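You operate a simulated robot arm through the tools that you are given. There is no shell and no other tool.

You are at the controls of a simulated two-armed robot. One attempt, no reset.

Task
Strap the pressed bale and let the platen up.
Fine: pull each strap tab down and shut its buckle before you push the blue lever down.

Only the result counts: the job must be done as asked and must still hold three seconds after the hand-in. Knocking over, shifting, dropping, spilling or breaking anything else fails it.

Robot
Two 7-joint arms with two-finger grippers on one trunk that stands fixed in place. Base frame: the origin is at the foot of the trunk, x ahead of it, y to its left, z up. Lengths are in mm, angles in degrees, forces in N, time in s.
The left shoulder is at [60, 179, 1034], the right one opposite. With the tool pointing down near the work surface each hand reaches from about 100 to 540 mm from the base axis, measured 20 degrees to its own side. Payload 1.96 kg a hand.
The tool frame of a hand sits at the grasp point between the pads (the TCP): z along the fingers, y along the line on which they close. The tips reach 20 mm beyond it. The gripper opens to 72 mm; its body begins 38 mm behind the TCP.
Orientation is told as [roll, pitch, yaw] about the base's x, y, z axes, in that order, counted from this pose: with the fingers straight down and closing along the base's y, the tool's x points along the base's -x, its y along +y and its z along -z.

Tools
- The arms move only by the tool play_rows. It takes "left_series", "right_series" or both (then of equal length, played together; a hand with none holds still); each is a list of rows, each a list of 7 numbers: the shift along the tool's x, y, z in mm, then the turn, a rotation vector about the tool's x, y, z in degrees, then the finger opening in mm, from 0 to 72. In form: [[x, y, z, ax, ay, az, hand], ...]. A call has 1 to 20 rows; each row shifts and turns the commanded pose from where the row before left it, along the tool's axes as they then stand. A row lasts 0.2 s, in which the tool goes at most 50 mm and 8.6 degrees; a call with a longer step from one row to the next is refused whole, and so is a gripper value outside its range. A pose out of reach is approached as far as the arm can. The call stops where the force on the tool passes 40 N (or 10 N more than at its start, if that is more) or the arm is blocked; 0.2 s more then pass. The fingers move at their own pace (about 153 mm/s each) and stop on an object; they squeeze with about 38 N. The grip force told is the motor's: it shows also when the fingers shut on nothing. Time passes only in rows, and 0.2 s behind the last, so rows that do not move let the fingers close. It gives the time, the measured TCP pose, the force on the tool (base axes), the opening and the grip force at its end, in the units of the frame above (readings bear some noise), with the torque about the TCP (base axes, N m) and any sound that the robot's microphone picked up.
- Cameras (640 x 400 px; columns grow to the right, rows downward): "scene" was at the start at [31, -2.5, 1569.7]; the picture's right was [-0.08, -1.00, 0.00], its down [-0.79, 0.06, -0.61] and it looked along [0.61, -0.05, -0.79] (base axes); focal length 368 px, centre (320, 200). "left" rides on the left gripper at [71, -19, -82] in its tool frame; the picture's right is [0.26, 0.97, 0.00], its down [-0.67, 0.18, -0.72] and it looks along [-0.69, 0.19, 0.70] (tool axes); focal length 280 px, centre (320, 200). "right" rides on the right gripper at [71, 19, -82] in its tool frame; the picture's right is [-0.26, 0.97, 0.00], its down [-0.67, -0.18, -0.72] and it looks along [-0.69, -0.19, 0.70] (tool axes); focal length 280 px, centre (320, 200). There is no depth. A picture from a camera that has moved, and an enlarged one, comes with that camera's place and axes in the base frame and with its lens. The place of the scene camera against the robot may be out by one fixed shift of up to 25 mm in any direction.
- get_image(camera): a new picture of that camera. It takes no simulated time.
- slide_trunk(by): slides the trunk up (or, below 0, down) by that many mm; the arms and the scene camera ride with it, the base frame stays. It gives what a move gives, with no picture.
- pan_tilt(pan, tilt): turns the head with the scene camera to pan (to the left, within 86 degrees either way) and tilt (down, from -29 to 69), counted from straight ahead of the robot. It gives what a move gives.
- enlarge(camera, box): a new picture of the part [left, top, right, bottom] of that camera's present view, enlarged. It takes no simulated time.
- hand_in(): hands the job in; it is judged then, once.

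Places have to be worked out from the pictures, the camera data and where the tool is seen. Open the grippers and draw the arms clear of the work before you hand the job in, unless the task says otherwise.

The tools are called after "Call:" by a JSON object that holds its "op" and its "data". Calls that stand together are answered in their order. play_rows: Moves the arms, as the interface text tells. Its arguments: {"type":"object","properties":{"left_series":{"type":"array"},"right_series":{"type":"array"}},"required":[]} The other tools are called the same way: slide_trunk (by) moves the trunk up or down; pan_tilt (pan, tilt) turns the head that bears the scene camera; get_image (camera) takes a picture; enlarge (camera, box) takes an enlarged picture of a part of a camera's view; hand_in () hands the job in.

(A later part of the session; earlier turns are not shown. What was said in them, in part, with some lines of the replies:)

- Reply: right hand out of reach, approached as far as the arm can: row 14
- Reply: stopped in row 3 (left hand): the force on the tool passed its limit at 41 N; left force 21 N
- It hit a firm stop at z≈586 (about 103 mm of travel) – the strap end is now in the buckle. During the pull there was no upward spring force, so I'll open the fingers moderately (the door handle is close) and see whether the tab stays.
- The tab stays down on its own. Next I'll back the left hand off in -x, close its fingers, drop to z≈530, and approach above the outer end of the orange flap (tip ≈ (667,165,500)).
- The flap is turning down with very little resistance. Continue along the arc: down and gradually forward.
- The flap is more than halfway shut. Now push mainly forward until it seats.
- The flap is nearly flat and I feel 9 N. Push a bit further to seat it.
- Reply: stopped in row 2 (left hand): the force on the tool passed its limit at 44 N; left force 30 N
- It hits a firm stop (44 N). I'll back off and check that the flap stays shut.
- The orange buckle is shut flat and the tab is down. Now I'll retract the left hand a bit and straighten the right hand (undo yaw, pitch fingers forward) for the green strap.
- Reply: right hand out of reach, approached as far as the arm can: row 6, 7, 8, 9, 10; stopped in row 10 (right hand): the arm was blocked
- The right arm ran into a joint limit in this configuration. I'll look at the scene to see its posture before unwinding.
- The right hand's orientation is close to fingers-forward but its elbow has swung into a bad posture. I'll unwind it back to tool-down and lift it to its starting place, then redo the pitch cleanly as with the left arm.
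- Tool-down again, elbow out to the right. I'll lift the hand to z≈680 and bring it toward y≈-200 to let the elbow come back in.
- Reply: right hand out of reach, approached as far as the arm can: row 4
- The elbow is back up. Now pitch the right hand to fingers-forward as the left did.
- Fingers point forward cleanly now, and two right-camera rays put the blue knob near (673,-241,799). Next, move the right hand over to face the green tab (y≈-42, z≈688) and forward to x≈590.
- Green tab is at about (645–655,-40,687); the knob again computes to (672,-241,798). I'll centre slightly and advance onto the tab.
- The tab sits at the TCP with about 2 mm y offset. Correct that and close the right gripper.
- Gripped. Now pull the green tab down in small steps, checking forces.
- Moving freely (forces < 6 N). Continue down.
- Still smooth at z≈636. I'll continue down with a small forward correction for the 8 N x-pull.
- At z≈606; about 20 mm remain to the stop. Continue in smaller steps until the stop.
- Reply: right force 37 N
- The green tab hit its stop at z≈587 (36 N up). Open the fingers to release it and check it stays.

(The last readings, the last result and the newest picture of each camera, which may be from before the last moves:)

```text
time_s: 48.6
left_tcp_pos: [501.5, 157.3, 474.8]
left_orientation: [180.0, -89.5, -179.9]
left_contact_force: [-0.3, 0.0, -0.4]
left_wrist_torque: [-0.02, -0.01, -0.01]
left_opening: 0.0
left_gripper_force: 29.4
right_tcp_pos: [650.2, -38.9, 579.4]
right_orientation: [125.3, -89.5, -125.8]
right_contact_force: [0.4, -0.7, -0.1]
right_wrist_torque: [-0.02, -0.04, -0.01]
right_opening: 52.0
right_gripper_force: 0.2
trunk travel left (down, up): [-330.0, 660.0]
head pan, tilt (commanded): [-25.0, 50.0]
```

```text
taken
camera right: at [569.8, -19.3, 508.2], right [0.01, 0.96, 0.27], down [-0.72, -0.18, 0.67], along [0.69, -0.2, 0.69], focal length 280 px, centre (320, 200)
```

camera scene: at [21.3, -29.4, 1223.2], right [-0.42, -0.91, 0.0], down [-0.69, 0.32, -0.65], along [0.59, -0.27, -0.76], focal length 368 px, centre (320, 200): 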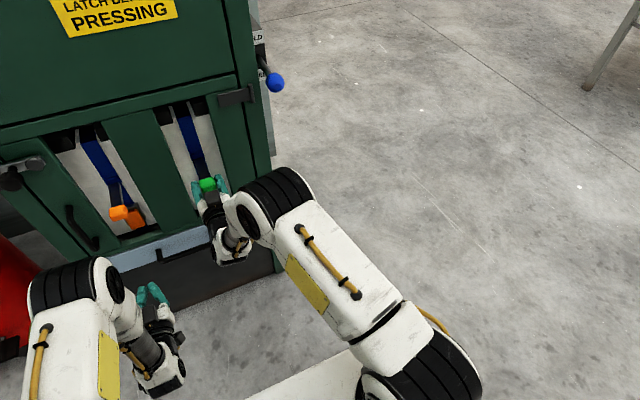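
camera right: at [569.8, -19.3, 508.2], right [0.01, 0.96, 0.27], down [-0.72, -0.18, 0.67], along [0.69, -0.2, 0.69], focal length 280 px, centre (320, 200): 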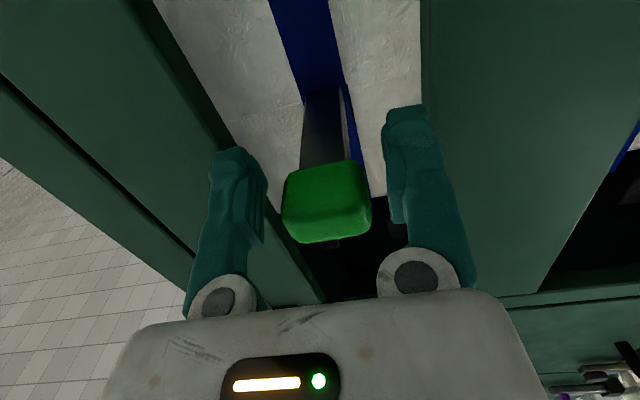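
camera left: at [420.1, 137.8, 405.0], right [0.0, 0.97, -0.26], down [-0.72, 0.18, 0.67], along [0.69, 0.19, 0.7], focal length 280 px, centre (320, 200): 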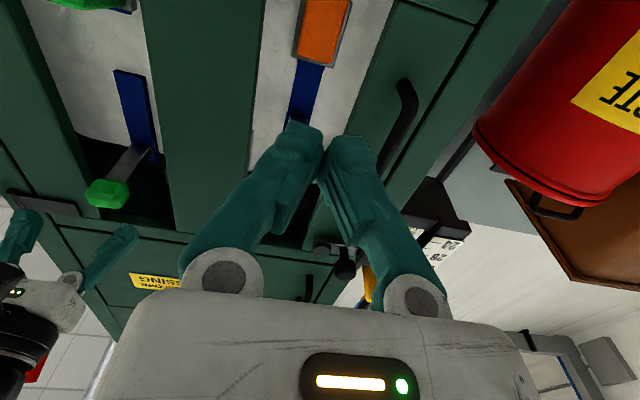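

The green tab holds at z≈587. Back off, close the fingers and lower to z≈531 in front of the green flap.

Call:
{"op": "play_rows", "data": {"right_series": [[0, 0, -20, 0, 0, 0, 52], [0, 0, -40, 0, 0, 0, 52], [0, 0, -22, 0, 0, 0, 30], [20, 0, 0, 0, 0, 0, 0], [28, 0, 0, 0, 0, 0, 0], [0, 0, 0, 0, 0, 0, 0]]}}

Call:
{"op": "get_image", "data": {"camera": "right"}}

Call:
{"op": "pan_tilt", "data": {"pan": 0, "tilt": 40}}

Call:
{"op": "enlarge", "data": {"camera": "scene", "box": [190, 155, 410, 295]}}

```text
time_s: 50.0
left_tcp_pos: [502.1, 156.6, 474.9]
left_orientation: [179.5, -89.5, -179.3]
left_contact_force: [0.4, 0.4, -0.8]
left_wrist_torque: [-0.03, -0.02, -0.04]
left_opening: 0.0
left_gripper_force: 29.4
right_tcp_pos: [570.4, -36.9, 531.4]
right_orientation: [130.1, -89.6, -130.6]
right_contact_force: [0.3, 0.4, 0.7]
right_wrist_torque: [-0.02, 0.01, 0.01]
right_opening: 0.0
right_gripper_force: 29.6
trunk travel left (down, up): [-330.0, 660.0]
head pan, tilt (commanded): [-25.0, 50.0]
```

```text
taken
camera right: at [489.4, -17.3, 459.3], right [0.01, 0.96, 0.27], down [-0.72, -0.18, 0.67], along [0.69, -0.2, 0.69], focal length 280 px, centre (320, 200)
```

right: 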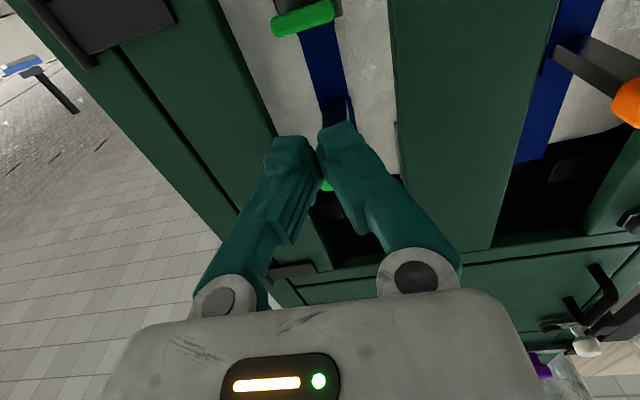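

```text
time_s: 50.9
left_tcp_pos: [501.7, 157.4, 476.4]
left_orientation: [179.8, -89.5, -179.7]
left_contact_force: [0.2, -0.7, 0.1]
left_wrist_torque: [-0.03, -0.01, -0.02]
left_opening: 0.1
left_gripper_force: 29.1
right_tcp_pos: [570.3, -36.9, 530.9]
right_orientation: [129.3, -89.5, -129.8]
right_contact_force: [-0.6, -0.7, 0.3]
right_wrist_torque: [-0.01, 0.0, 0.0]
right_opening: 0.0
right_gripper_force: 29.4
trunk travel left (down, up): [-330.0, 660.0]
head pan, tilt (commanded): [0.0, 40.0]
```

```text
2.86 times, centred on (300, 225) of scene
camera zoom: at [41.2, 3.5, 1236.7], right [0.0, -1.0, 0.0], down [-0.64, 0.0, -0.77], along [0.77, 0.0, -0.64], focal length 1050 px, centre (377, 129)
```

zoom: 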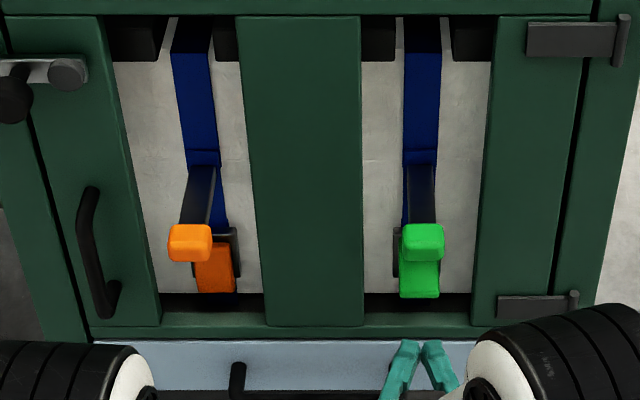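

Green flap tip at about (667,-38,496), aligned with the fingers. Move forward over it as before.

Call:
{"op": "play_rows", "data": {"right_series": [[0, 0, 30, 0, 0, 0, 0], [0, 0, 30, 0, 0, 0, 0], [0, -1, 21, 0, 0, 0, 0]]}}

Call:
{"op": "get_image", "data": {"camera": "right"}}

Call:
{"op": "enlarge", "data": {"camera": "scene", "box": [190, 155, 410, 295]}}

```text
time_s: 51.7
left_tcp_pos: [499.9, 156.9, 476.1]
left_orientation: [180.0, -89.5, -179.9]
left_contact_force: [0.1, -0.6, 0.0]
left_wrist_torque: [-0.01, 0.02, 0.0]
left_opening: 0.0
left_gripper_force: 29.4
right_tcp_pos: [652.5, -38.6, 528.8]
right_orientation: [127.8, -89.5, -128.2]
right_contact_force: [0.4, 0.3, 0.6]
right_wrist_torque: [-0.02, 0.02, 0.01]
right_opening: 0.2
right_gripper_force: 29.8
trunk travel left (down, up): [-330.0, 660.0]
head pan, tilt (commanded): [0.0, 40.0]
```

```text
taken
camera right: at [572.5, -18.0, 458.7], right [0.01, 0.96, 0.27], down [-0.72, -0.18, 0.67], along [0.69, -0.2, 0.69], focal length 280 px, centre (320, 200)
```

right: 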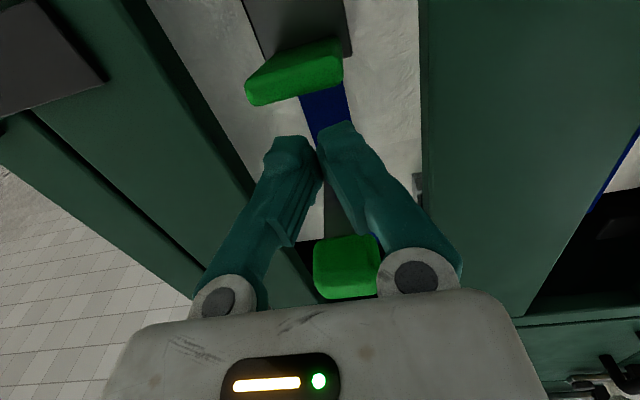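

```text
2.86 times, centred on (300, 225) of scene
camera zoom: at [41.3, 3.5, 1236.8], right [0.0, -1.0, 0.0], down [-0.64, 0.0, -0.77], along [0.77, 0.0, -0.64], focal length 1050 px, centre (377, 129)
```

zoom: 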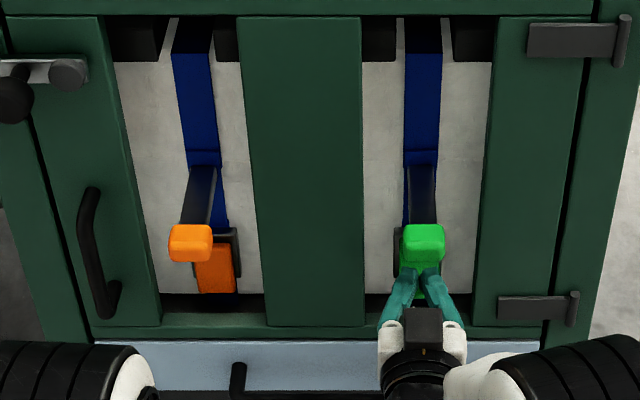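

Positioned above the green flap's outer end. Press down along the same arc.

Call:
{"op": "play_rows", "data": {"right_series": [[7, 0.5, 0, 0, 0, 0, 0], [7, 0.5, 0, 0, 0, 0, 0], [7, 0, 2, 0, 0, 0, 0], [7, 0, 3, 0, 0, 0, 0], [7, 0, 5, 0, 0, 0, 0], [7, 0, 5, 0, 0, 0, 0]]}}

Call:
{"op": "get_image", "data": {"camera": "right"}}

Call:
{"op": "get_image", "data": {"camera": "left"}}

```text
time_s: 53.0
left_tcp_pos: [500.8, 156.9, 476.6]
left_orientation: [176.2, -89.6, -176.1]
left_contact_force: [-0.3, 0.0, 0.5]
left_wrist_torque: [0.0, -0.02, -0.02]
left_opening: 0.0
left_gripper_force: 29.9
right_tcp_pos: [657.7, -36.2, 486.5]
right_orientation: [30.7, -89.3, -31.1]
right_contact_force: [-2.0, 0.4, -2.5]
right_wrist_torque: [-0.01, -0.15, 0.0]
right_opening: 0.1
right_gripper_force: 29.7
trunk travel left (down, up): [-330.0, 660.0]
head pan, tilt (commanded): [0.0, 40.0]
stopped in row 6 (right hand): the force on the tool passed its limit at 44 N (the readings are from after the stop); the commanded pose is now the measured one
```

```text
taken
camera right: at [577.3, -17.1, 416.0], right [0.01, 0.96, 0.27], down [-0.71, -0.18, 0.68], along [0.7, -0.2, 0.68], focal length 280 px, centre (320, 200)
```

right: 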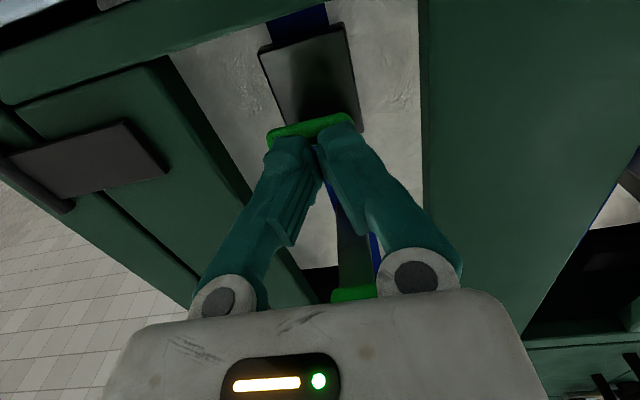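

```text
taken
camera left: at [420.4, 137.9, 405.0], right [0.0, 0.97, -0.26], down [-0.72, 0.18, 0.67], along [0.69, 0.19, 0.7], focal length 280 px, centre (320, 200)
```

left: 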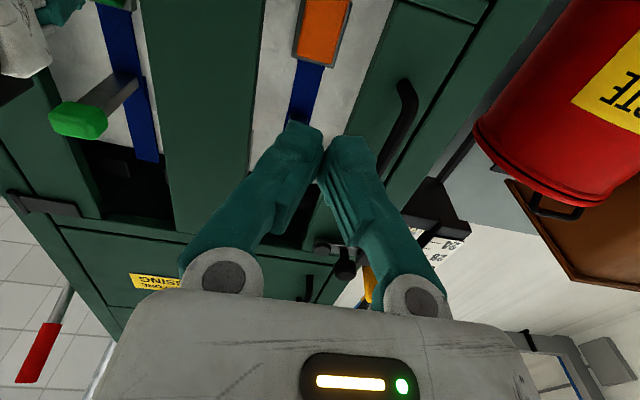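

The fingertips caught on the very end edge of the flap (it's about 29° down). I'll back off slightly, raise, move further in over the flap, and press again.

Call:
{"op": "play_rows", "data": {"right_series": [[-5, 0, -4, 0, 0, 0, 0], [-12, 0, 0, 0, 0, 0, 0], [-12, 0, 0, 0, 0, 0, 0], [-3, 0, 10, 0, 0, 0, 0], [0, 0, 5, 0, 0, 0, 0]]}}

Call:
{"op": "get_image", "data": {"camera": "right"}}

Call:
{"op": "enlarge", "data": {"camera": "scene", "box": [190, 155, 410, 295]}}

```text
time_s: 54.2
left_tcp_pos: [501.1, 156.4, 475.4]
left_orientation: [179.3, -89.5, -179.3]
left_contact_force: [0.8, -0.3, 0.7]
left_wrist_torque: [0.0, 0.0, 0.02]
left_opening: 0.0
left_gripper_force: 29.4
right_tcp_pos: [670.1, -37.1, 517.4]
right_orientation: [36.0, -89.4, -36.4]
right_contact_force: [-0.4, 0.4, 0.3]
right_wrist_torque: [0.01, 0.04, 0.04]
right_opening: 0.0
right_gripper_force: 29.1
trunk travel left (down, up): [-330.0, 660.0]
head pan, tilt (commanded): [0.0, 40.0]
```

```text
taken
camera right: at [589.4, -17.1, 447.4], right [0.01, 0.96, 0.27], down [-0.71, -0.18, 0.68], along [0.7, -0.2, 0.68], focal length 280 px, centre (320, 200)
```

right: 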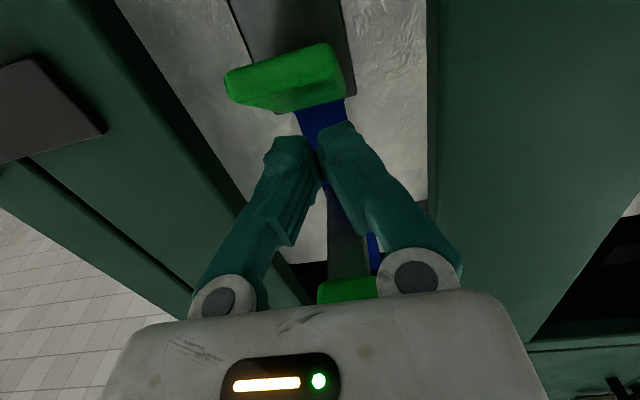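

```text
2.86 times, centred on (300, 225) of scene
camera zoom: at [41.2, 3.5, 1236.8], right [0.0, -1.0, 0.0], down [-0.64, 0.0, -0.77], along [0.77, 0.0, -0.64], focal length 1050 px, centre (377, 129)
```

zoom: 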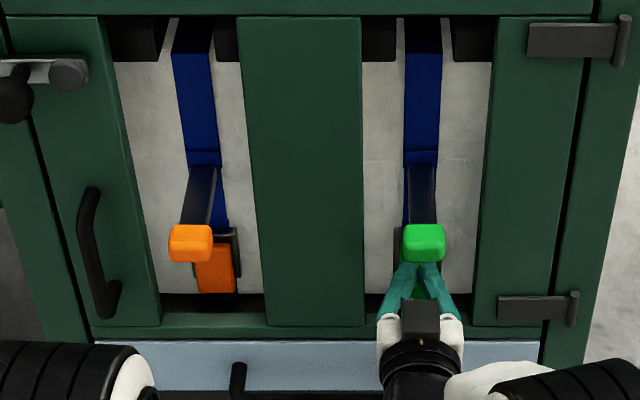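

Now over the flap with fingertips ~20 mm inside its end. Press down then sweep forward.

Call:
{"op": "play_rows", "data": {"right_series": [[7, 0, 0, 0, 0, 0, 0], [7, 0, 0, 0, 0, 0, 0], [6, 0, 2, 0, 0, 0, 0], [6, 0, 4, 0, 0, 0, 0], [6, 0, 5, 0, 0, 0, 0]]}}

Call:
{"op": "get_image", "data": {"camera": "right"}}

```text
time_s: 55.4
left_tcp_pos: [500.4, 157.9, 476.5]
left_orientation: [179.3, -89.4, -179.3]
left_contact_force: [-0.4, 0.5, 0.2]
left_wrist_torque: [0.0, 0.04, 0.01]
left_opening: 0.1
left_gripper_force: 29.3
right_tcp_pos: [680.5, -37.1, 486.0]
right_orientation: [39.4, -89.4, -39.8]
right_contact_force: [-0.6, 0.0, -0.6]
right_wrist_torque: [0.0, -0.02, 0.02]
right_opening: 0.3
right_gripper_force: 29.6
trunk travel left (down, up): [-330.0, 660.0]
head pan, tilt (commanded): [0.0, 40.0]
```

```text
taken
camera right: at [599.3, -17.2, 416.3], right [0.01, 0.96, 0.27], down [-0.71, -0.18, 0.68], along [0.7, -0.2, 0.68], focal length 280 px, centre (320, 200)
```

right: 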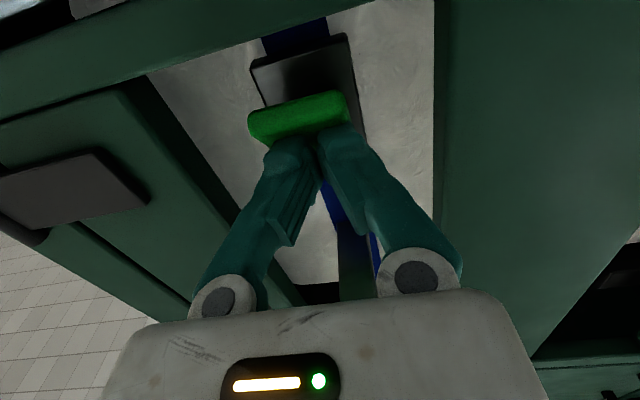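

The flap is swinging down under the fingers now. Continue forward and slightly down to shut it.

Call:
{"op": "play_rows", "data": {"right_series": [[5, 0, 5, 0, 0, 0, 0], [3, 0, 6, 0, 0, 0, 0], [2, 0, 6, 0, 0, 0, 0], [0, 0, 6, 0, 0, 0, 0], [0, 0, 3, 0, 0, 0, 0], [0, 0, 2, 0, 0, 0, 0]]}}

Call:
{"op": "get_image", "data": {"camera": "right"}}

```text
time_s: 56.8
left_tcp_pos: [499.1, 156.7, 477.6]
left_orientation: [175.6, -89.3, -175.5]
left_contact_force: [0.1, -0.2, 0.4]
left_wrist_torque: [0.0, 0.03, -0.02]
left_opening: 0.0
left_gripper_force: 29.4
right_tcp_pos: [705.1, -36.9, 476.7]
right_orientation: [32.2, -89.4, -32.6]
right_contact_force: [-41.5, -7.7, 13.0]
right_wrist_torque: [-0.09, -0.29, -0.09]
right_opening: 6.1
right_gripper_force: 29.1
trunk travel left (down, up): [-330.0, 660.0]
head pan, tilt (commanded): [0.0, 40.0]
stopped in row 6 (right hand): the force on the tool passed its limit at 46 N (the readings are from after the stop); the commanded pose is now the measured one
```

```text
taken
camera right: at [623.3, -17.4, 406.2], right [0.01, 0.96, 0.27], down [-0.71, -0.18, 0.68], along [0.7, -0.2, 0.68], focal length 280 px, centre (320, 200)
```

right: 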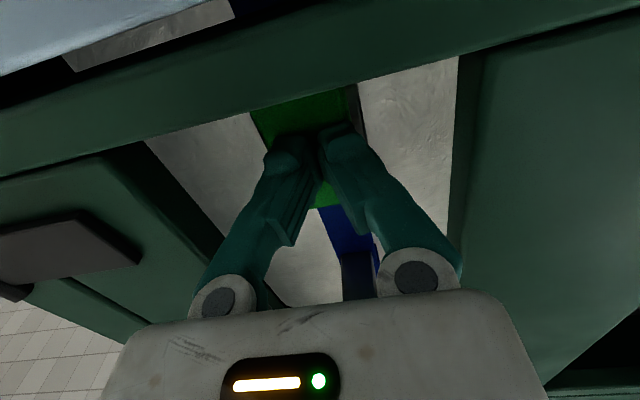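

The green flap has seated against its base (firm 46 N at the same x≈705 as the orange). Back off and verify both buckles and tabs.

Call:
{"op": "play_rows", "data": {"right_series": [[0, 0, -8, 0, 0, 0, 0], [0, 0, -25, 0, 0, 0, 0], [0, 0, -40, 0, 0, 0, 0], [0, 0, -40, 0, 0, 0, 0], [0, 0, -40, 0, 0, 0, 0], [0, 0, -40, 0, 0, 0, 0]]}}

Call:
{"op": "get_image", "data": {"camera": "right"}}

Call:
{"op": "get_image", "data": {"camera": "left"}}

Call:
{"op": "enlarge", "data": {"camera": "scene", "box": [190, 155, 410, 295]}}

```text
time_s: 58.2
left_tcp_pos: [501.2, 157.0, 476.7]
left_orientation: [179.0, -89.5, -178.9]
left_contact_force: [-0.3, -0.2, 0.5]
left_wrist_torque: [-0.02, -0.02, 0.0]
left_opening: 0.0
left_gripper_force: 29.5
right_tcp_pos: [515.2, -37.0, 477.0]
right_orientation: [24.2, -89.2, -24.3]
right_contact_force: [0.1, 0.0, 0.0]
right_wrist_torque: [0.01, 0.02, -0.01]
right_opening: 0.1
right_gripper_force: 29.6
trunk travel left (down, up): [-330.0, 660.0]
head pan, tilt (commanded): [0.0, 40.0]
```

```text
taken
camera right: at [432.7, -16.9, 406.8], right [0.01, 0.96, 0.27], down [-0.71, -0.18, 0.68], along [0.71, -0.2, 0.68], focal length 280 px, centre (320, 200)
```

right: 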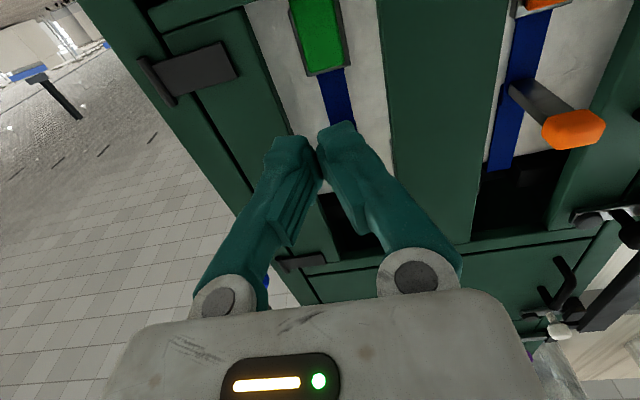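

```text
taken
camera left: at [420.0, 137.8, 405.1], right [0.0, 0.97, -0.26], down [-0.72, 0.18, 0.67], along [0.69, 0.19, 0.7], focal length 280 px, centre (320, 200)
```

left: 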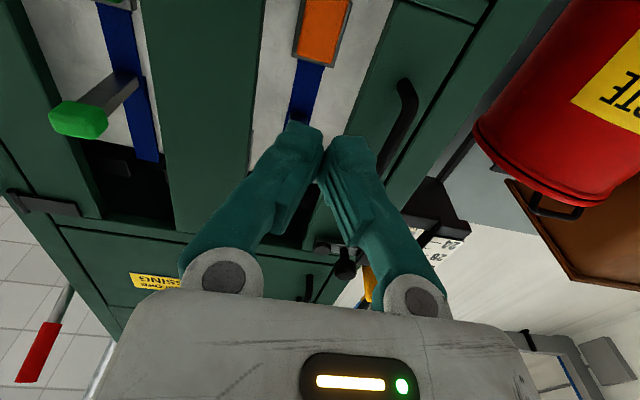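

```text
2.86 times, centred on (300, 225) of scene
camera zoom: at [41.1, 3.5, 1236.8], right [0.0, -1.0, 0.0], down [-0.64, 0.0, -0.77], along [0.77, 0.0, -0.64], focal length 1050 px, centre (377, 129)
```

zoom: 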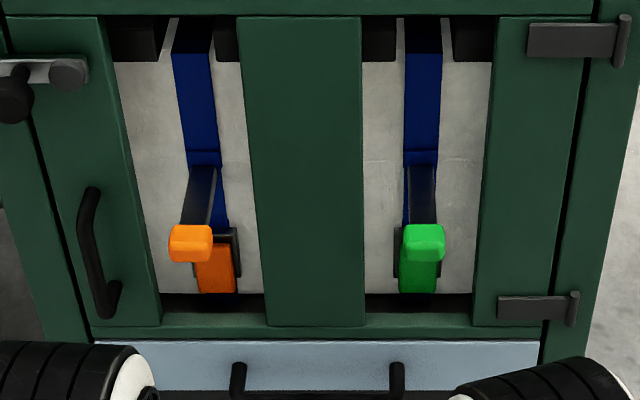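

Both tabs are down and both buckles are shut flush. Now for the blue lever: I'll pull the right hand back a little and raise the trunk 120 mm so the shoulder is level with the knob (≈(672,-241,798)).

Call:
{"op": "play_rows", "data": {"right_series": [[0, 0, -40, 0, 0, 0, 0]]}}

Call:
{"op": "slide_trunk", "data": {"by": 120}}

Call:
{"op": "get_image", "data": {"camera": "scene"}}

```text
time_s: 58.6
left_tcp_pos: [500.8, 156.9, 476.0]
left_orientation: [178.9, -89.5, -178.9]
left_contact_force: [0.3, 0.5, 0.5]
left_wrist_torque: [0.02, -0.02, -0.02]
left_opening: 0.0
left_gripper_force: 29.9
right_tcp_pos: [473.3, -37.5, 478.6]
right_orientation: [24.0, -89.1, -24.4]
right_contact_force: [0.4, -0.6, 0.1]
right_wrist_torque: [0.0, -0.04, 0.0]
right_opening: 0.2
right_gripper_force: 30.1
trunk travel left (down, up): [-330.0, 660.0]
head pan, tilt (commanded): [0.0, 40.0]
```

```text
time_s: 60.1
left_tcp_pos: [501.0, 156.9, 594.7]
left_orientation: [178.9, -89.6, -179.1]
left_contact_force: [-0.6, -0.2, 0.2]
left_wrist_torque: [-0.02, -0.01, 0.02]
left_opening: 0.0
left_gripper_force: 29.9
right_tcp_pos: [473.1, -37.4, 598.0]
right_orientation: [23.5, -89.1, -23.8]
right_contact_force: [0.2, 0.3, 0.1]
right_wrist_torque: [-0.03, -0.02, 0.0]
right_opening: 0.0
right_gripper_force: 29.5
trunk travel left (down, up): [-450.0, 540.0]
head pan, tilt (commanded): [0.0, 40.0]
```

```text
taken
camera scene: at [41.4, 3.6, 1356.7], right [0.0, -1.0, 0.0], down [-0.64, 0.0, -0.77], along [0.77, 0.0, -0.64], focal length 368 px, centre (320, 200)
```

scene: 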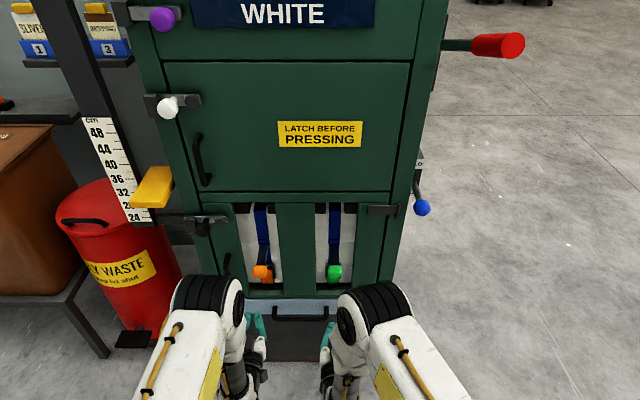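

Scene shows the arms clear and the lever on the right side. I'll raise the right hand to z≈840 and over to y≈-241 while staying back at x≈473.

Call:
{"op": "play_rows", "data": {"right_series": [[-34, -29, 0, 0, 0, 0, 0], [-34, -29, 0, 0, 0, 0, 0], [-34, -29, 0, 0, 0, 0, 0], [-34, -29, 0, 0, 0, 0, 0], [-34, -29, 0, 0, 0, 0, 0], [-34, -29, 0, 0, 0, 0, 0], [-34, -29, 0, 0, 0, 0, 0]]}}

Call:
{"op": "get_image", "data": {"camera": "right"}}

Call:
{"op": "get_image", "data": {"camera": "scene"}}

```text
time_s: 61.7
left_tcp_pos: [500.8, 157.4, 597.6]
left_orientation: [177.5, -89.5, -177.5]
left_contact_force: [0.1, 0.3, -0.3]
left_wrist_torque: [-0.05, -0.01, 0.03]
left_opening: 0.0
left_gripper_force: 29.3
right_tcp_pos: [475.2, -243.1, 835.7]
right_orientation: [26.4, -89.2, -26.7]
right_contact_force: [0.6, 0.7, -0.2]
right_wrist_torque: [-0.02, -0.01, 0.02]
right_opening: 0.0
right_gripper_force: 29.7
trunk travel left (down, up): [-450.0, 540.0]
head pan, tilt (commanded): [0.0, 40.0]
```

```text
taken
camera right: at [393.1, -222.6, 765.4], right [0.01, 0.96, 0.27], down [-0.71, -0.18, 0.68], along [0.71, -0.2, 0.68], focal length 280 px, centre (320, 200)
```

right: 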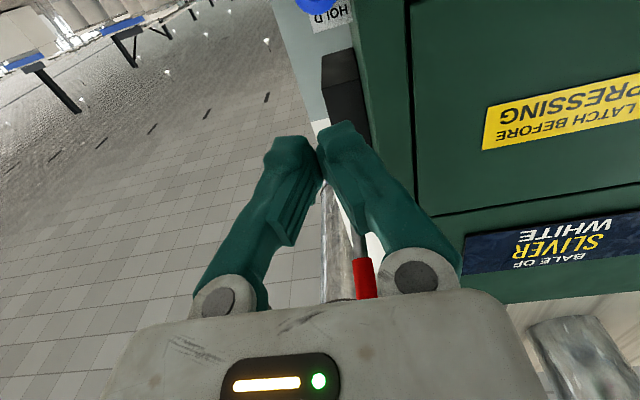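

```text
taken
camera scene: at [40.5, 3.2, 1356.7], right [0.0, -1.0, 0.0], down [-0.64, 0.0, -0.77], along [0.77, 0.0, -0.64], focal length 368 px, centre (320, 200)
```

scene: 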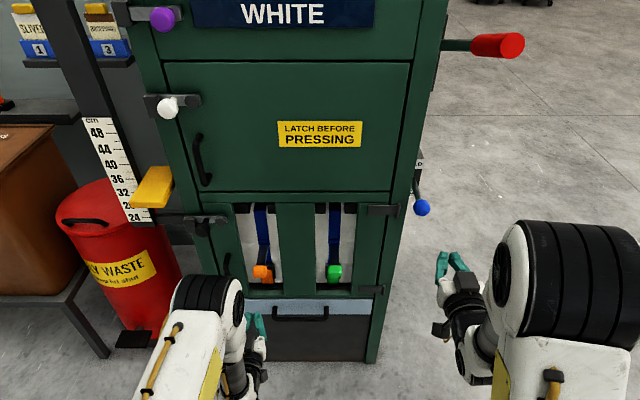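

The knob's upper part projects consistent with (672,-244,798). I'll advance at z≈842 to x≈610 and look again.

Call:
{"op": "play_rows", "data": {"right_series": [[-6, 0, 35, 0, 0, 0, 0], [0, 0, 35, 0, 0, 0, 0], [0, 0, 35, 0, 0, 0, 0], [0, 0, 30, 0, 0, 0, 0]]}}

Call:
{"op": "get_image", "data": {"camera": "right"}}

Call:
{"op": "enlarge", "data": {"camera": "scene", "box": [380, 140, 540, 260]}}

```text
time_s: 62.7
left_tcp_pos: [501.4, 157.5, 595.6]
left_orientation: [178.7, -89.6, -178.8]
left_contact_force: [0.0, 0.6, 0.9]
left_wrist_torque: [-0.01, 0.0, 0.0]
left_opening: 0.0
left_gripper_force: 30.0
right_tcp_pos: [614.3, -242.0, 838.7]
right_orientation: [24.2, -89.1, -24.3]
right_contact_force: [-0.6, 0.3, -0.6]
right_wrist_torque: [-0.02, -0.01, -0.03]
right_opening: 0.0
right_gripper_force: 30.3
trunk travel left (down, up): [-450.0, 540.0]
head pan, tilt (commanded): [0.0, 40.0]
```

```text
taken
camera right: at [532.2, -221.8, 768.2], right [0.01, 0.96, 0.27], down [-0.71, -0.18, 0.68], along [0.71, -0.2, 0.68], focal length 280 px, centre (320, 200)
```

right: 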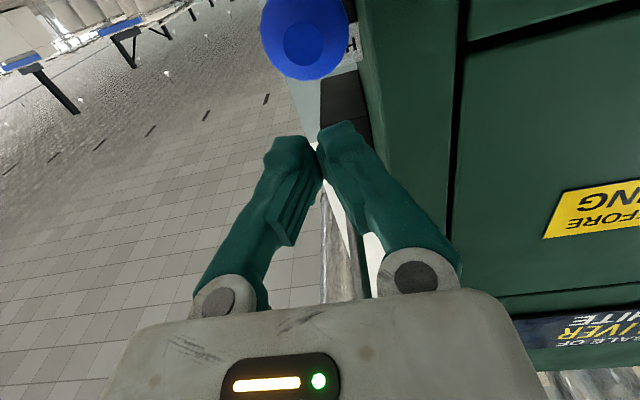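

```text
3.33 times, centred on (460, 200) of scene
camera zoom: at [41.6, 3.4, 1356.8], right [0.0, -1.0, 0.0], down [-0.64, 0.0, -0.77], along [0.77, 0.0, -0.64], focal length 1225 px, centre (-147, 200)
```

zoom: 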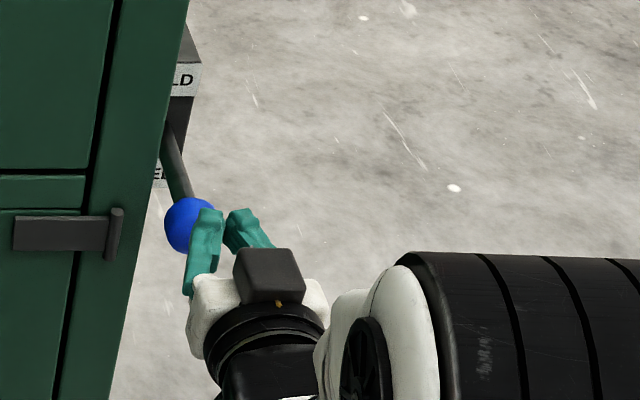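

In the tool frame the knob is ~58 mm ahead, ~35 mm below and ~2 mm left of the TCP. I'll raise 8 mm and move forward so the fingertips are over the knob.

Call:
{"op": "play_rows", "data": {"right_series": [[-9, 1, 15, 0, 0, 0, 0], [0, 1, 18, 0, 0, 0, 0], [0, 0, 14, 0, 0, 0, 0]]}}

Call:
{"op": "get_image", "data": {"camera": "right"}}

Call:
{"op": "enlarge", "data": {"camera": "scene", "box": [380, 140, 540, 260]}}

```text
time_s: 63.5
left_tcp_pos: [501.7, 156.3, 595.0]
left_orientation: [178.5, -89.5, -178.5]
left_contact_force: [-0.3, -1.0, -0.5]
left_wrist_torque: [-0.01, -0.03, 0.02]
left_opening: 0.0
left_gripper_force: 29.7
right_tcp_pos: [660.2, -240.6, 847.2]
right_orientation: [24.4, -89.2, -24.8]
right_contact_force: [-0.3, -0.3, 0.4]
right_wrist_torque: [0.02, -0.01, -0.01]
right_opening: 0.2
right_gripper_force: 29.6
trunk travel left (down, up): [-450.0, 540.0]
head pan, tilt (commanded): [0.0, 40.0]
```

```text
taken
camera right: at [578.8, -221.3, 776.7], right [0.01, 0.96, 0.27], down [-0.71, -0.18, 0.68], along [0.71, -0.2, 0.68], focal length 280 px, centre (320, 200)
```

right: 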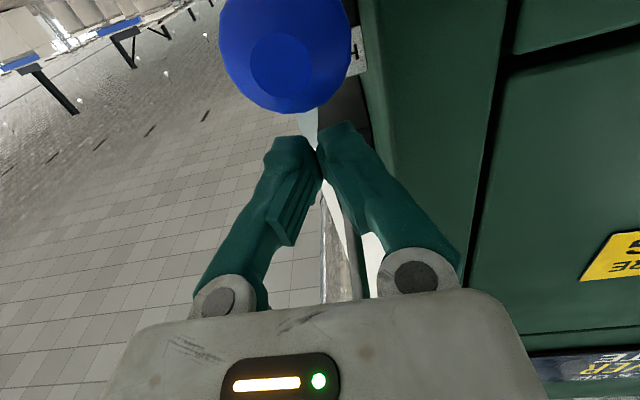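

```text
3.33 times, centred on (460, 200) of scene
camera zoom: at [41.5, 3.4, 1356.8], right [0.0, -1.0, 0.0], down [-0.64, 0.0, -0.77], along [0.77, 0.0, -0.64], focal length 1225 px, centre (-147, 200)
```

zoom: 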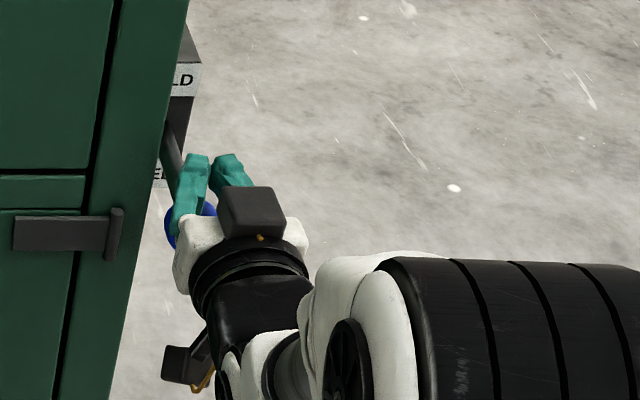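

The knob is ~10 mm ahead of and 47 mm below the TCP – well placed. Press down in small steps.

Call:
{"op": "play_rows", "data": {"right_series": [[7, 1, 0, 0, 0, 0, 0], [7, 1, 0, 0, 0, 0, 0], [5, 0, 0, 0, 0, 0, 0], [5, 0, 0, 0, 0, 0, 0], [5, 0, 1, 0, 0, 0, 0]]}}

Call:
{"op": "get_image", "data": {"camera": "right"}}

Call:
{"op": "enlarge", "data": {"camera": "scene", "box": [380, 140, 540, 260]}}

```text
time_s: 64.7
left_tcp_pos: [501.1, 158.0, 596.5]
left_orientation: [178.7, -89.6, -178.5]
left_contact_force: [-0.2, -0.1, 0.4]
left_wrist_torque: [-0.01, 0.03, -0.01]
left_opening: 0.0
left_gripper_force: 29.4
right_tcp_pos: [659.5, -237.6, 816.9]
right_orientation: [24.9, -89.2, -25.2]
right_contact_force: [0.4, -0.7, 1.2]
right_wrist_torque: [0.0, 0.04, 0.0]
right_opening: 0.0
right_gripper_force: 29.3
trunk travel left (down, up): [-450.0, 540.0]
head pan, tilt (commanded): [0.0, 40.0]
```

```text
taken
camera right: at [577.0, -217.4, 748.0], right [0.01, 0.96, 0.27], down [-0.71, -0.18, 0.68], along [0.71, -0.2, 0.68], focal length 280 px, centre (320, 200)
```

right: 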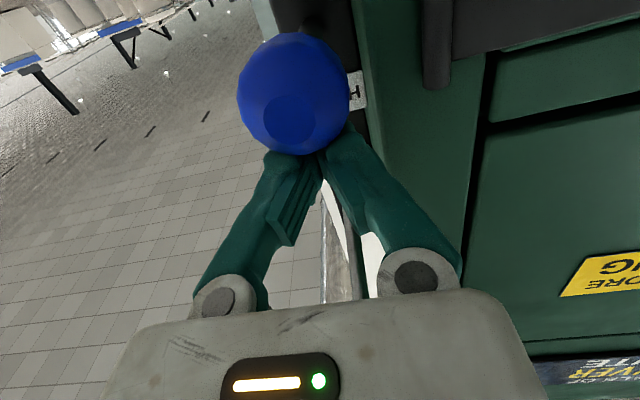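

```text
3.33 times, centred on (460, 200) of scene
camera zoom: at [41.2, 3.4, 1356.8], right [0.0, -1.0, 0.0], down [-0.64, 0.0, -0.77], along [0.77, 0.0, -0.64], focal length 1225 px, centre (-147, 200)
```

zoom: 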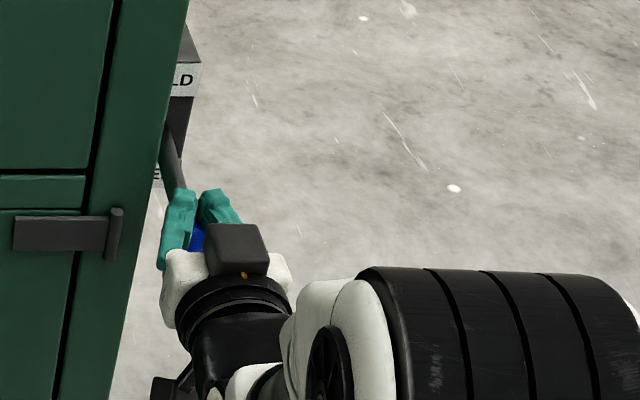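

Contact made; the knob has begun moving down with little force. Continue pressing down and gradually forward following its arc.

Call:
{"op": "play_rows", "data": {"right_series": [[6, -0.5, 1, 0, 0, 0, 0], [6, -0.5, 1, 0, 0, 0, 0], [6, 0, 1.5, 0, 0, 0, 0], [6, 0, 2, 0, 0, 0, 0]]}}

Call:
{"op": "get_image", "data": {"camera": "right"}}

Call:
{"op": "enlarge", "data": {"camera": "scene", "box": [380, 140, 540, 260]}}

```text
time_s: 65.7
left_tcp_pos: [502.4, 156.0, 595.6]
left_orientation: [178.6, -89.6, -178.5]
left_contact_force: [0.3, -0.2, 0.0]
left_wrist_torque: [0.0, -0.01, 0.01]
left_opening: 0.1
left_gripper_force: 29.9
right_tcp_pos: [662.8, -238.1, 794.8]
right_orientation: [25.6, -89.1, -25.9]
right_contact_force: [0.6, 0.1, 0.0]
right_wrist_torque: [0.0, 0.01, 0.01]
right_opening: 0.0
right_gripper_force: 29.4
trunk travel left (down, up): [-450.0, 540.0]
head pan, tilt (commanded): [0.0, 40.0]
```

```text
taken
camera right: at [581.7, -218.8, 724.3], right [0.01, 0.96, 0.27], down [-0.71, -0.18, 0.68], along [0.71, -0.2, 0.68], focal length 280 px, centre (320, 200)
```

right: 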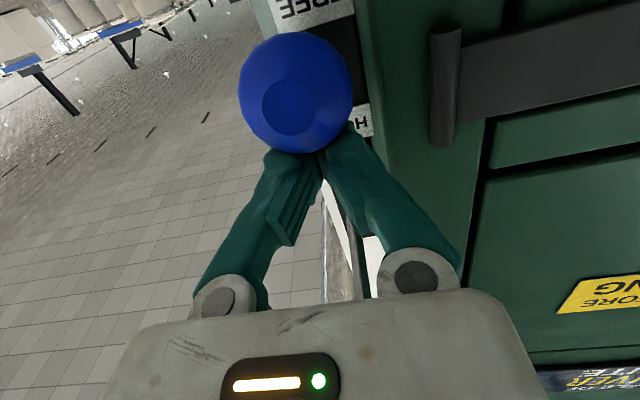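

```text
3.33 times, centred on (460, 200) of scene
camera zoom: at [41.4, 3.4, 1356.7], right [0.0, -1.0, 0.0], down [-0.64, 0.0, -0.77], along [0.77, 0.0, -0.64], focal length 1225 px, centre (-147, 200)
```

zoom: 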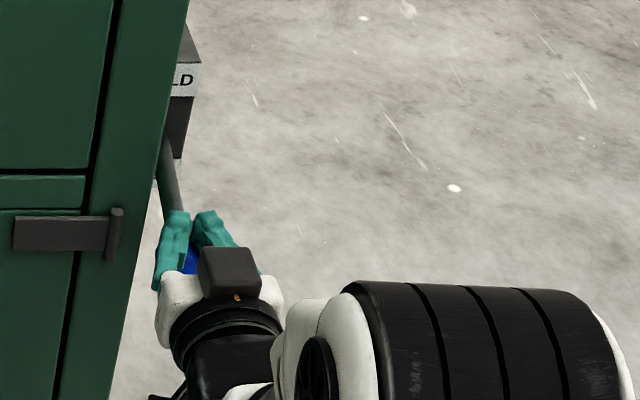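

The knob follows the fingers smoothly (now ≈18° down). Continue the arc.

Call:
{"op": "play_rows", "data": {"right_series": [[6, 0, 2, 0, 0, 0, 0], [6, 0, 2.5, 0, 0, 0, 0], [6, 0, 3, 0, 0, 0, 0], [6, 0, 3, 0, 0, 0, 0], [6, 0, 3.5, 0, 0, 0, 0]]}}

Call:
{"op": "get_image", "data": {"camera": "right"}}

Call:
{"op": "get_image", "data": {"camera": "scene"}}

```text
time_s: 66.9
left_tcp_pos: [502.2, 157.4, 594.5]
left_orientation: [178.9, -89.6, -178.6]
left_contact_force: [-0.3, -0.3, 0.4]
left_wrist_torque: [-0.03, -0.03, 0.02]
left_opening: 0.0
left_gripper_force: 29.9
right_tcp_pos: [676.6, -239.4, 764.2]
right_orientation: [23.0, -89.1, -23.3]
right_contact_force: [0.4, -0.3, 0.2]
right_wrist_torque: [0.0, 0.01, -0.01]
right_opening: 0.1
right_gripper_force: 29.2
trunk travel left (down, up): [-450.0, 540.0]
head pan, tilt (commanded): [0.0, 40.0]
```

```text
taken
camera right: at [595.4, -219.2, 694.7], right [0.01, 0.96, 0.27], down [-0.71, -0.18, 0.68], along [0.71, -0.2, 0.68], focal length 280 px, centre (320, 200)
```

right: 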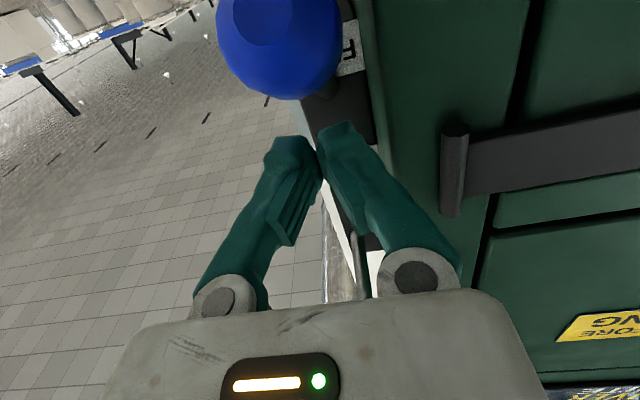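

```text
taken
camera scene: at [41.4, 3.4, 1356.8], right [0.0, -1.0, 0.0], down [-0.64, 0.0, -0.77], along [0.77, 0.0, -0.64], focal length 368 px, centre (320, 200)
```

scene: 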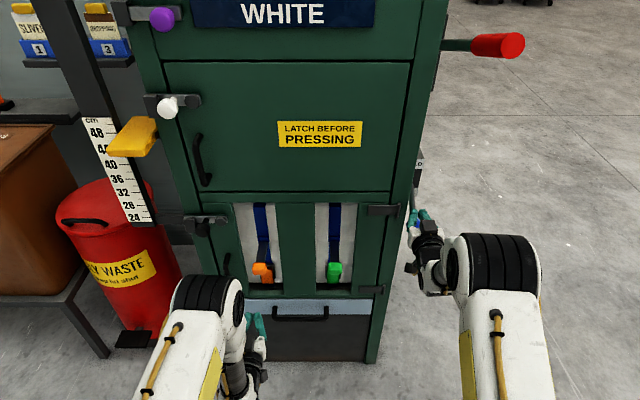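

The knob snapped down away from the fingers (now ≈45° down) and the yellow pointer has started rising on the scale – the platen is being let up. Let me look closely at the lever and pointer.

Call:
{"op": "enlarge", "data": {"camera": "scene", "box": [40, 90, 240, 230]}}

Call:
{"op": "enlarge", "data": {"camera": "scene", "box": [220, 190, 440, 310]}}

Call:
{"op": "enlarge", "data": {"camera": "right", "box": [180, 0, 420, 150]}}

```text
2.86 times, centred on (140, 160) of scene
camera zoom: at [41.4, 3.4, 1356.8], right [0.0, -1.0, 0.0], down [-0.64, 0.0, -0.77], along [0.77, 0.0, -0.64], focal length 1050 px, centre (834, 314)
```

zoom: 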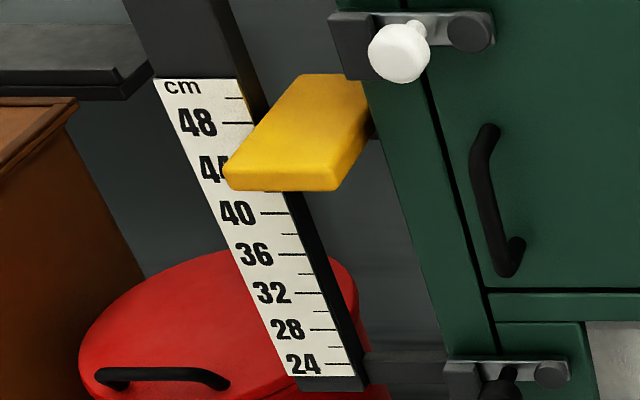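

```text
2.91 times, centred on (330, 250) of scene
camera zoom: at [41.4, 3.4, 1356.8], right [0.0, -1.0, 0.0], down [-0.64, 0.0, -0.77], along [0.77, 0.0, -0.64], focal length 1069 px, centre (291, 54)
```

zoom: 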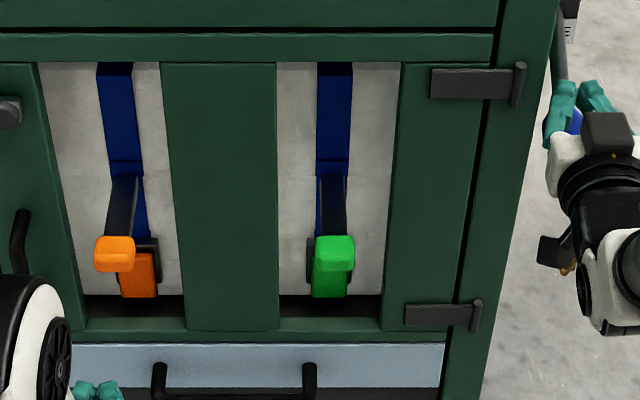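

```text
2.67 times, centred on (300, 75) of right
camera zoom: at [595.4, -219.2, 694.7], right [0.01, 0.96, 0.27], down [-0.71, -0.18, 0.68], along [0.71, -0.2, 0.68], focal length 748 px, centre (373, 533)
```

zoom: 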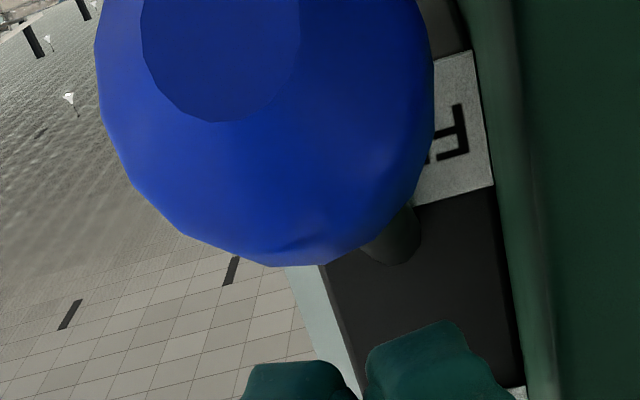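

Straps hold, the platen pointer has risen from ~33 to ~43 cm, and the lever lies at FREE. I'll follow the knob down gently to make sure it's at its end stop.

Call:
{"op": "play_rows", "data": {"right_series": [[6, 0, 1, 0, 0, 0, 0], [6, 0, 1, 0, 0, 0, 0], [4, 0, 0, 0, 0, 0, 0], [3, 0, 0, 0, 0, 0, 0]]}}

Call:
{"op": "get_image", "data": {"camera": "right"}}

Call:
{"op": "get_image", "data": {"camera": "scene"}}

```text
time_s: 67.9
left_tcp_pos: [501.5, 156.7, 597.6]
left_orientation: [-179.9, -89.4, 180.0]
left_contact_force: [0.2, 0.6, 0.7]
left_wrist_torque: [-0.01, 0.0, -0.03]
left_opening: 0.0
left_gripper_force: 29.5
right_tcp_pos: [679.6, -239.5, 748.0]
right_orientation: [31.7, -89.3, -32.1]
right_contact_force: [1.7, -1.2, 9.8]
right_wrist_torque: [0.03, -0.14, -0.02]
right_opening: 0.0
right_gripper_force: 29.3
trunk travel left (down, up): [-450.0, 540.0]
head pan, tilt (commanded): [0.0, 40.0]
```

```text
taken
camera right: at [598.9, -219.8, 677.1], right [0.01, 0.96, 0.27], down [-0.71, -0.18, 0.68], along [0.7, -0.2, 0.68], focal length 280 px, centre (320, 200)
```

right: 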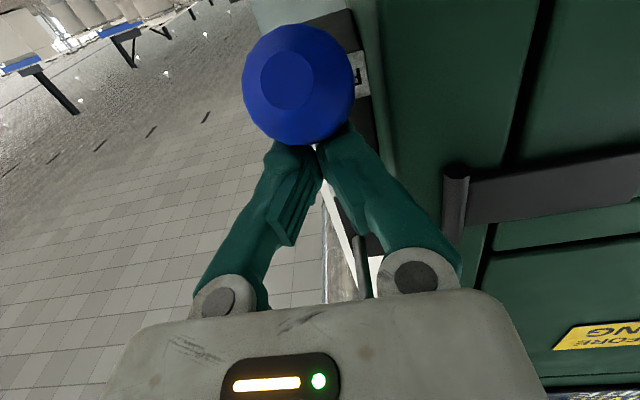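

```text
taken
camera scene: at [40.1, 3.7, 1357.0], right [0.0, -1.0, 0.0], down [-0.64, 0.0, -0.77], along [0.77, 0.0, -0.64], focal length 368 px, centre (320, 200)
```

scene: 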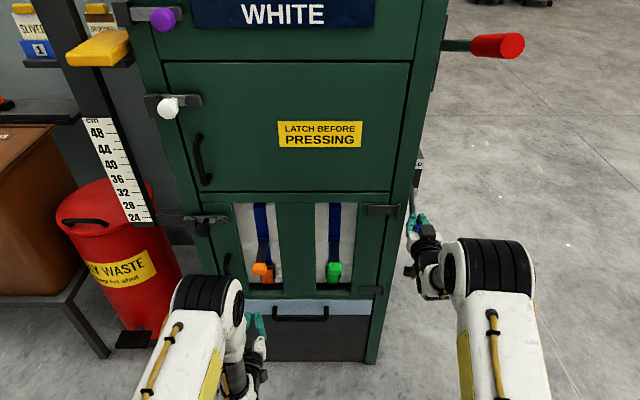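

The lever is firmly at its lower stop (≈10 N) and the platen pointer has continued up past the scale. Now lift the fingers off the knob and back the right hand away.

Call:
{"op": "play_rows", "data": {"right_series": [[-8, 0, -2, 0, 0, 0, 0], [-12, 0, -10, 0, 0, 0, 0], [-5, 0, -40, 0, 0, 0, 0], [0, 0, -40, 0, 0, 0, 0], [0, 0, -40, 0, 0, 0, 0], [0, 0, -40, 0, 0, 0, 0], [0, 0, -30, 0, 0, 0, 40], [0, 0, 0, 0, 0, 0, 72], [0, 0, 0, 0, 0, 0, 72]], "left_series": [[0, 0, 0, 0, 0, 0, 0], [0, 0, 0, 0, 0, 0, 0], [0, 0, -20, 0, 0, 0, 0], [0, 0, -20, 0, 0, 0, 0], [0, 0, -20, 0, 0, 0, 0], [0, 0, 0, 0, 0, 0, 20], [0, 0, 0, 0, 0, 0, 50], [0, 0, 0, 0, 0, 0, 72], [0, 0, 0, 0, 0, 0, 72]]}}

Call:
{"op": "get_image", "data": {"camera": "scene"}}

Call:
{"op": "get_image", "data": {"camera": "right"}}

Call:
{"op": "get_image", "data": {"camera": "left"}}

```text
time_s: 69.9
left_tcp_pos: [440.4, 158.4, 596.9]
left_orientation: [179.2, -89.5, -179.0]
left_contact_force: [0.3, 0.3, 0.3]
left_wrist_torque: [0.01, -0.01, 0.06]
left_opening: 72.0
left_gripper_force: 0.1
right_tcp_pos: [477.1, -237.9, 773.4]
right_orientation: [23.8, -89.2, -24.2]
right_contact_force: [0.3, -0.4, 0.5]
right_wrist_torque: [-0.02, -0.01, 0.01]
right_opening: 72.0
right_gripper_force: 0.2
trunk travel left (down, up): [-450.0, 540.0]
head pan, tilt (commanded): [0.0, 40.0]
```

```text
taken
camera scene: at [41.2, 3.5, 1356.8], right [0.0, -1.0, 0.0], down [-0.64, 0.0, -0.77], along [0.77, 0.0, -0.64], focal length 368 px, centre (320, 200)
```

scene: 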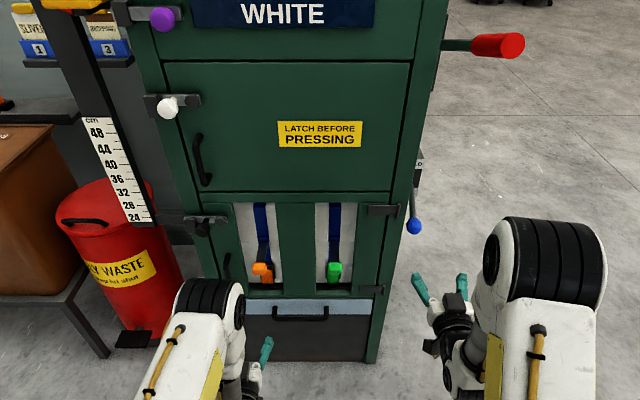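

```text
taken
camera right: at [395.6, -217.5, 702.8], right [0.01, 0.96, 0.27], down [-0.71, -0.18, 0.68], along [0.71, -0.2, 0.68], focal length 280 px, centre (320, 200)
```

right: 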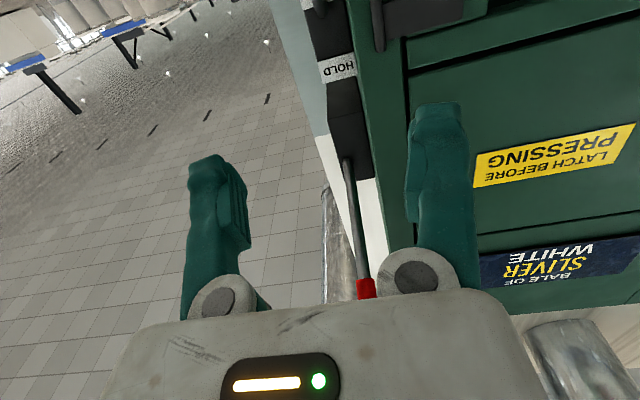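

```text
taken
camera left: at [359.3, 139.2, 526.1], right [0.0, 0.97, -0.26], down [-0.72, 0.18, 0.67], along [0.69, 0.19, 0.7], focal length 280 px, centre (320, 200)
```

left: 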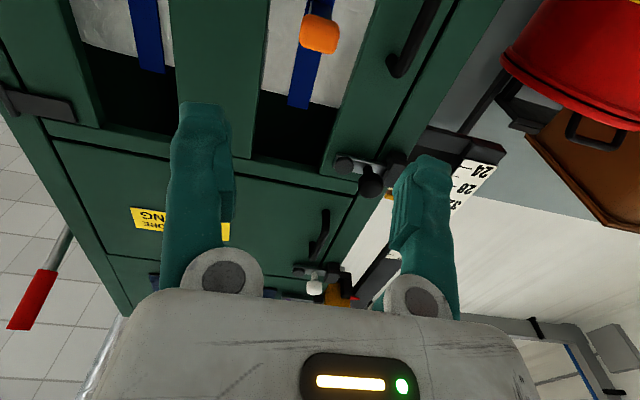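

Both hands are open and clear. I'll wait a couple of seconds while the platen finishes rising, then check the straps, buckles and lever.

Call:
{"op": "play_rows", "data": {"right_series": [[0, 0, 0, 0, 0, 0, 72], [0, 0, 0, 0, 0, 0, 72], [0, 0, 0, 0, 0, 0, 72], [0, 0, 0, 0, 0, 0, 72], [0, 0, 0, 0, 0, 0, 72], [0, 0, 0, 0, 0, 0, 72], [0, 0, 0, 0, 0, 0, 72], [0, 0, 0, 0, 0, 0, 72], [0, 0, 0, 0, 0, 0, 72], [0, 0, 0, 0, 0, 0, 72], [0, 0, 0, 0, 0, 0, 72], [0, 0, 0, 0, 0, 0, 72], [0, 0, 0, 0, 0, 0, 72], [0, 0, 0, 0, 0, 0, 72], [0, 0, 0, 0, 0, 0, 72]]}}

Call:
{"op": "enlarge", "data": {"camera": "scene", "box": [220, 180, 440, 310]}}

Call:
{"op": "pan_tilt", "data": {"pan": 5, "tilt": 20}}

Call:
{"op": "get_image", "data": {"camera": "scene"}}

```text
time_s: 73.1
left_tcp_pos: [440.8, 158.4, 597.0]
left_orientation: [179.3, -89.6, -179.1]
left_contact_force: [0.9, 0.6, 0.3]
left_wrist_torque: [0.0, 0.02, -0.01]
left_opening: 71.9
left_gripper_force: 0.1
right_tcp_pos: [477.0, -238.1, 772.0]
right_orientation: [24.1, -89.2, -24.3]
right_contact_force: [0.2, 0.0, -1.0]
right_wrist_torque: [0.0, 0.01, 0.02]
right_opening: 72.0
right_gripper_force: 0.0
trunk travel left (down, up): [-450.0, 540.0]
head pan, tilt (commanded): [0.0, 40.0]
```

```text
2.91 times, centred on (330, 245) of scene
camera zoom: at [41.2, 3.5, 1356.8], right [0.0, -1.0, 0.0], down [-0.64, 0.0, -0.77], along [0.77, 0.0, -0.64], focal length 1069 px, centre (291, 69)
```

zoom: 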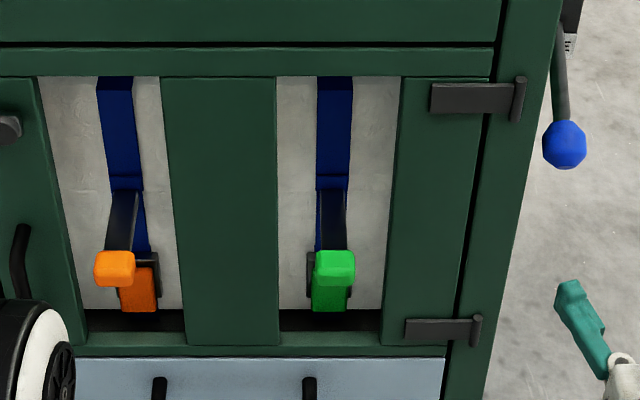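

```text
time_s: 73.9
left_tcp_pos: [440.7, 158.4, 597.8]
left_orientation: [179.3, -89.5, -179.3]
left_contact_force: [-0.4, -0.3, -0.7]
left_wrist_torque: [0.01, -0.02, -0.03]
left_opening: 71.9
left_gripper_force: 0.0
right_tcp_pos: [477.7, -237.5, 772.1]
right_orientation: [23.9, -89.1, -24.2]
right_contact_force: [0.3, -0.2, 0.1]
right_wrist_torque: [0.01, 0.02, 0.01]
right_opening: 72.3
right_gripper_force: 0.0
trunk travel left (down, up): [-450.0, 540.0]
head pan, tilt (commanded): [5.0, 20.0]
```

```text
taken
camera scene: at [49.0, 11.6, 1388.1], right [0.09, -1.0, 0.0], down [-0.34, -0.03, -0.94], along [0.94, 0.08, -0.34], focal length 368 px, centre (320, 200)
```

scene: 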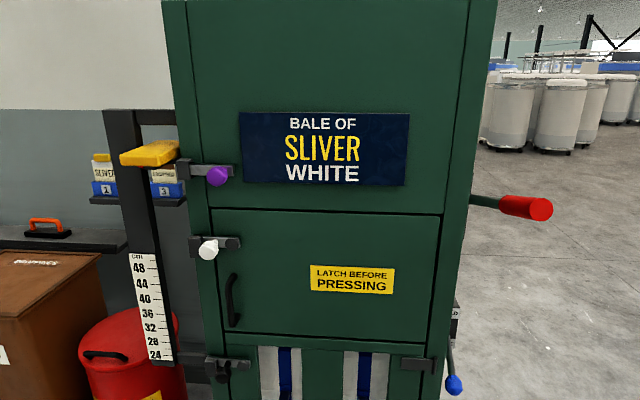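

The platen pointer is at the top of its post. Both tabs are still down, both buckles are shut, the blue lever is at FREE, and both hands are open and clear. Handing in.

Call:
{"op": "hand_in", "data": {}}

```text
The job is handed in.
```

The bale is strapped and the platen is up. I've handed the job in; no verdict came back.

- **Straps:** I pulled the orange and green tabs down to their stops and shut both buckles flat. They were still down and shut after the platen rose.
- **Lever:** With both buckles shut, I pushed the blue lever down to FREE. It rests firmly at its lower stop.
- **Platen:** The yellow pointer rose from about 33 cm to the top of its post.
- **Slip on the green buckle:** The first push caught the end of the flap and the move stopped at 44 N. I backed off, moved further over the flap and shut it cleanly.

I saw nothing else knocked or shifted. Both hands are open and clear of the press.
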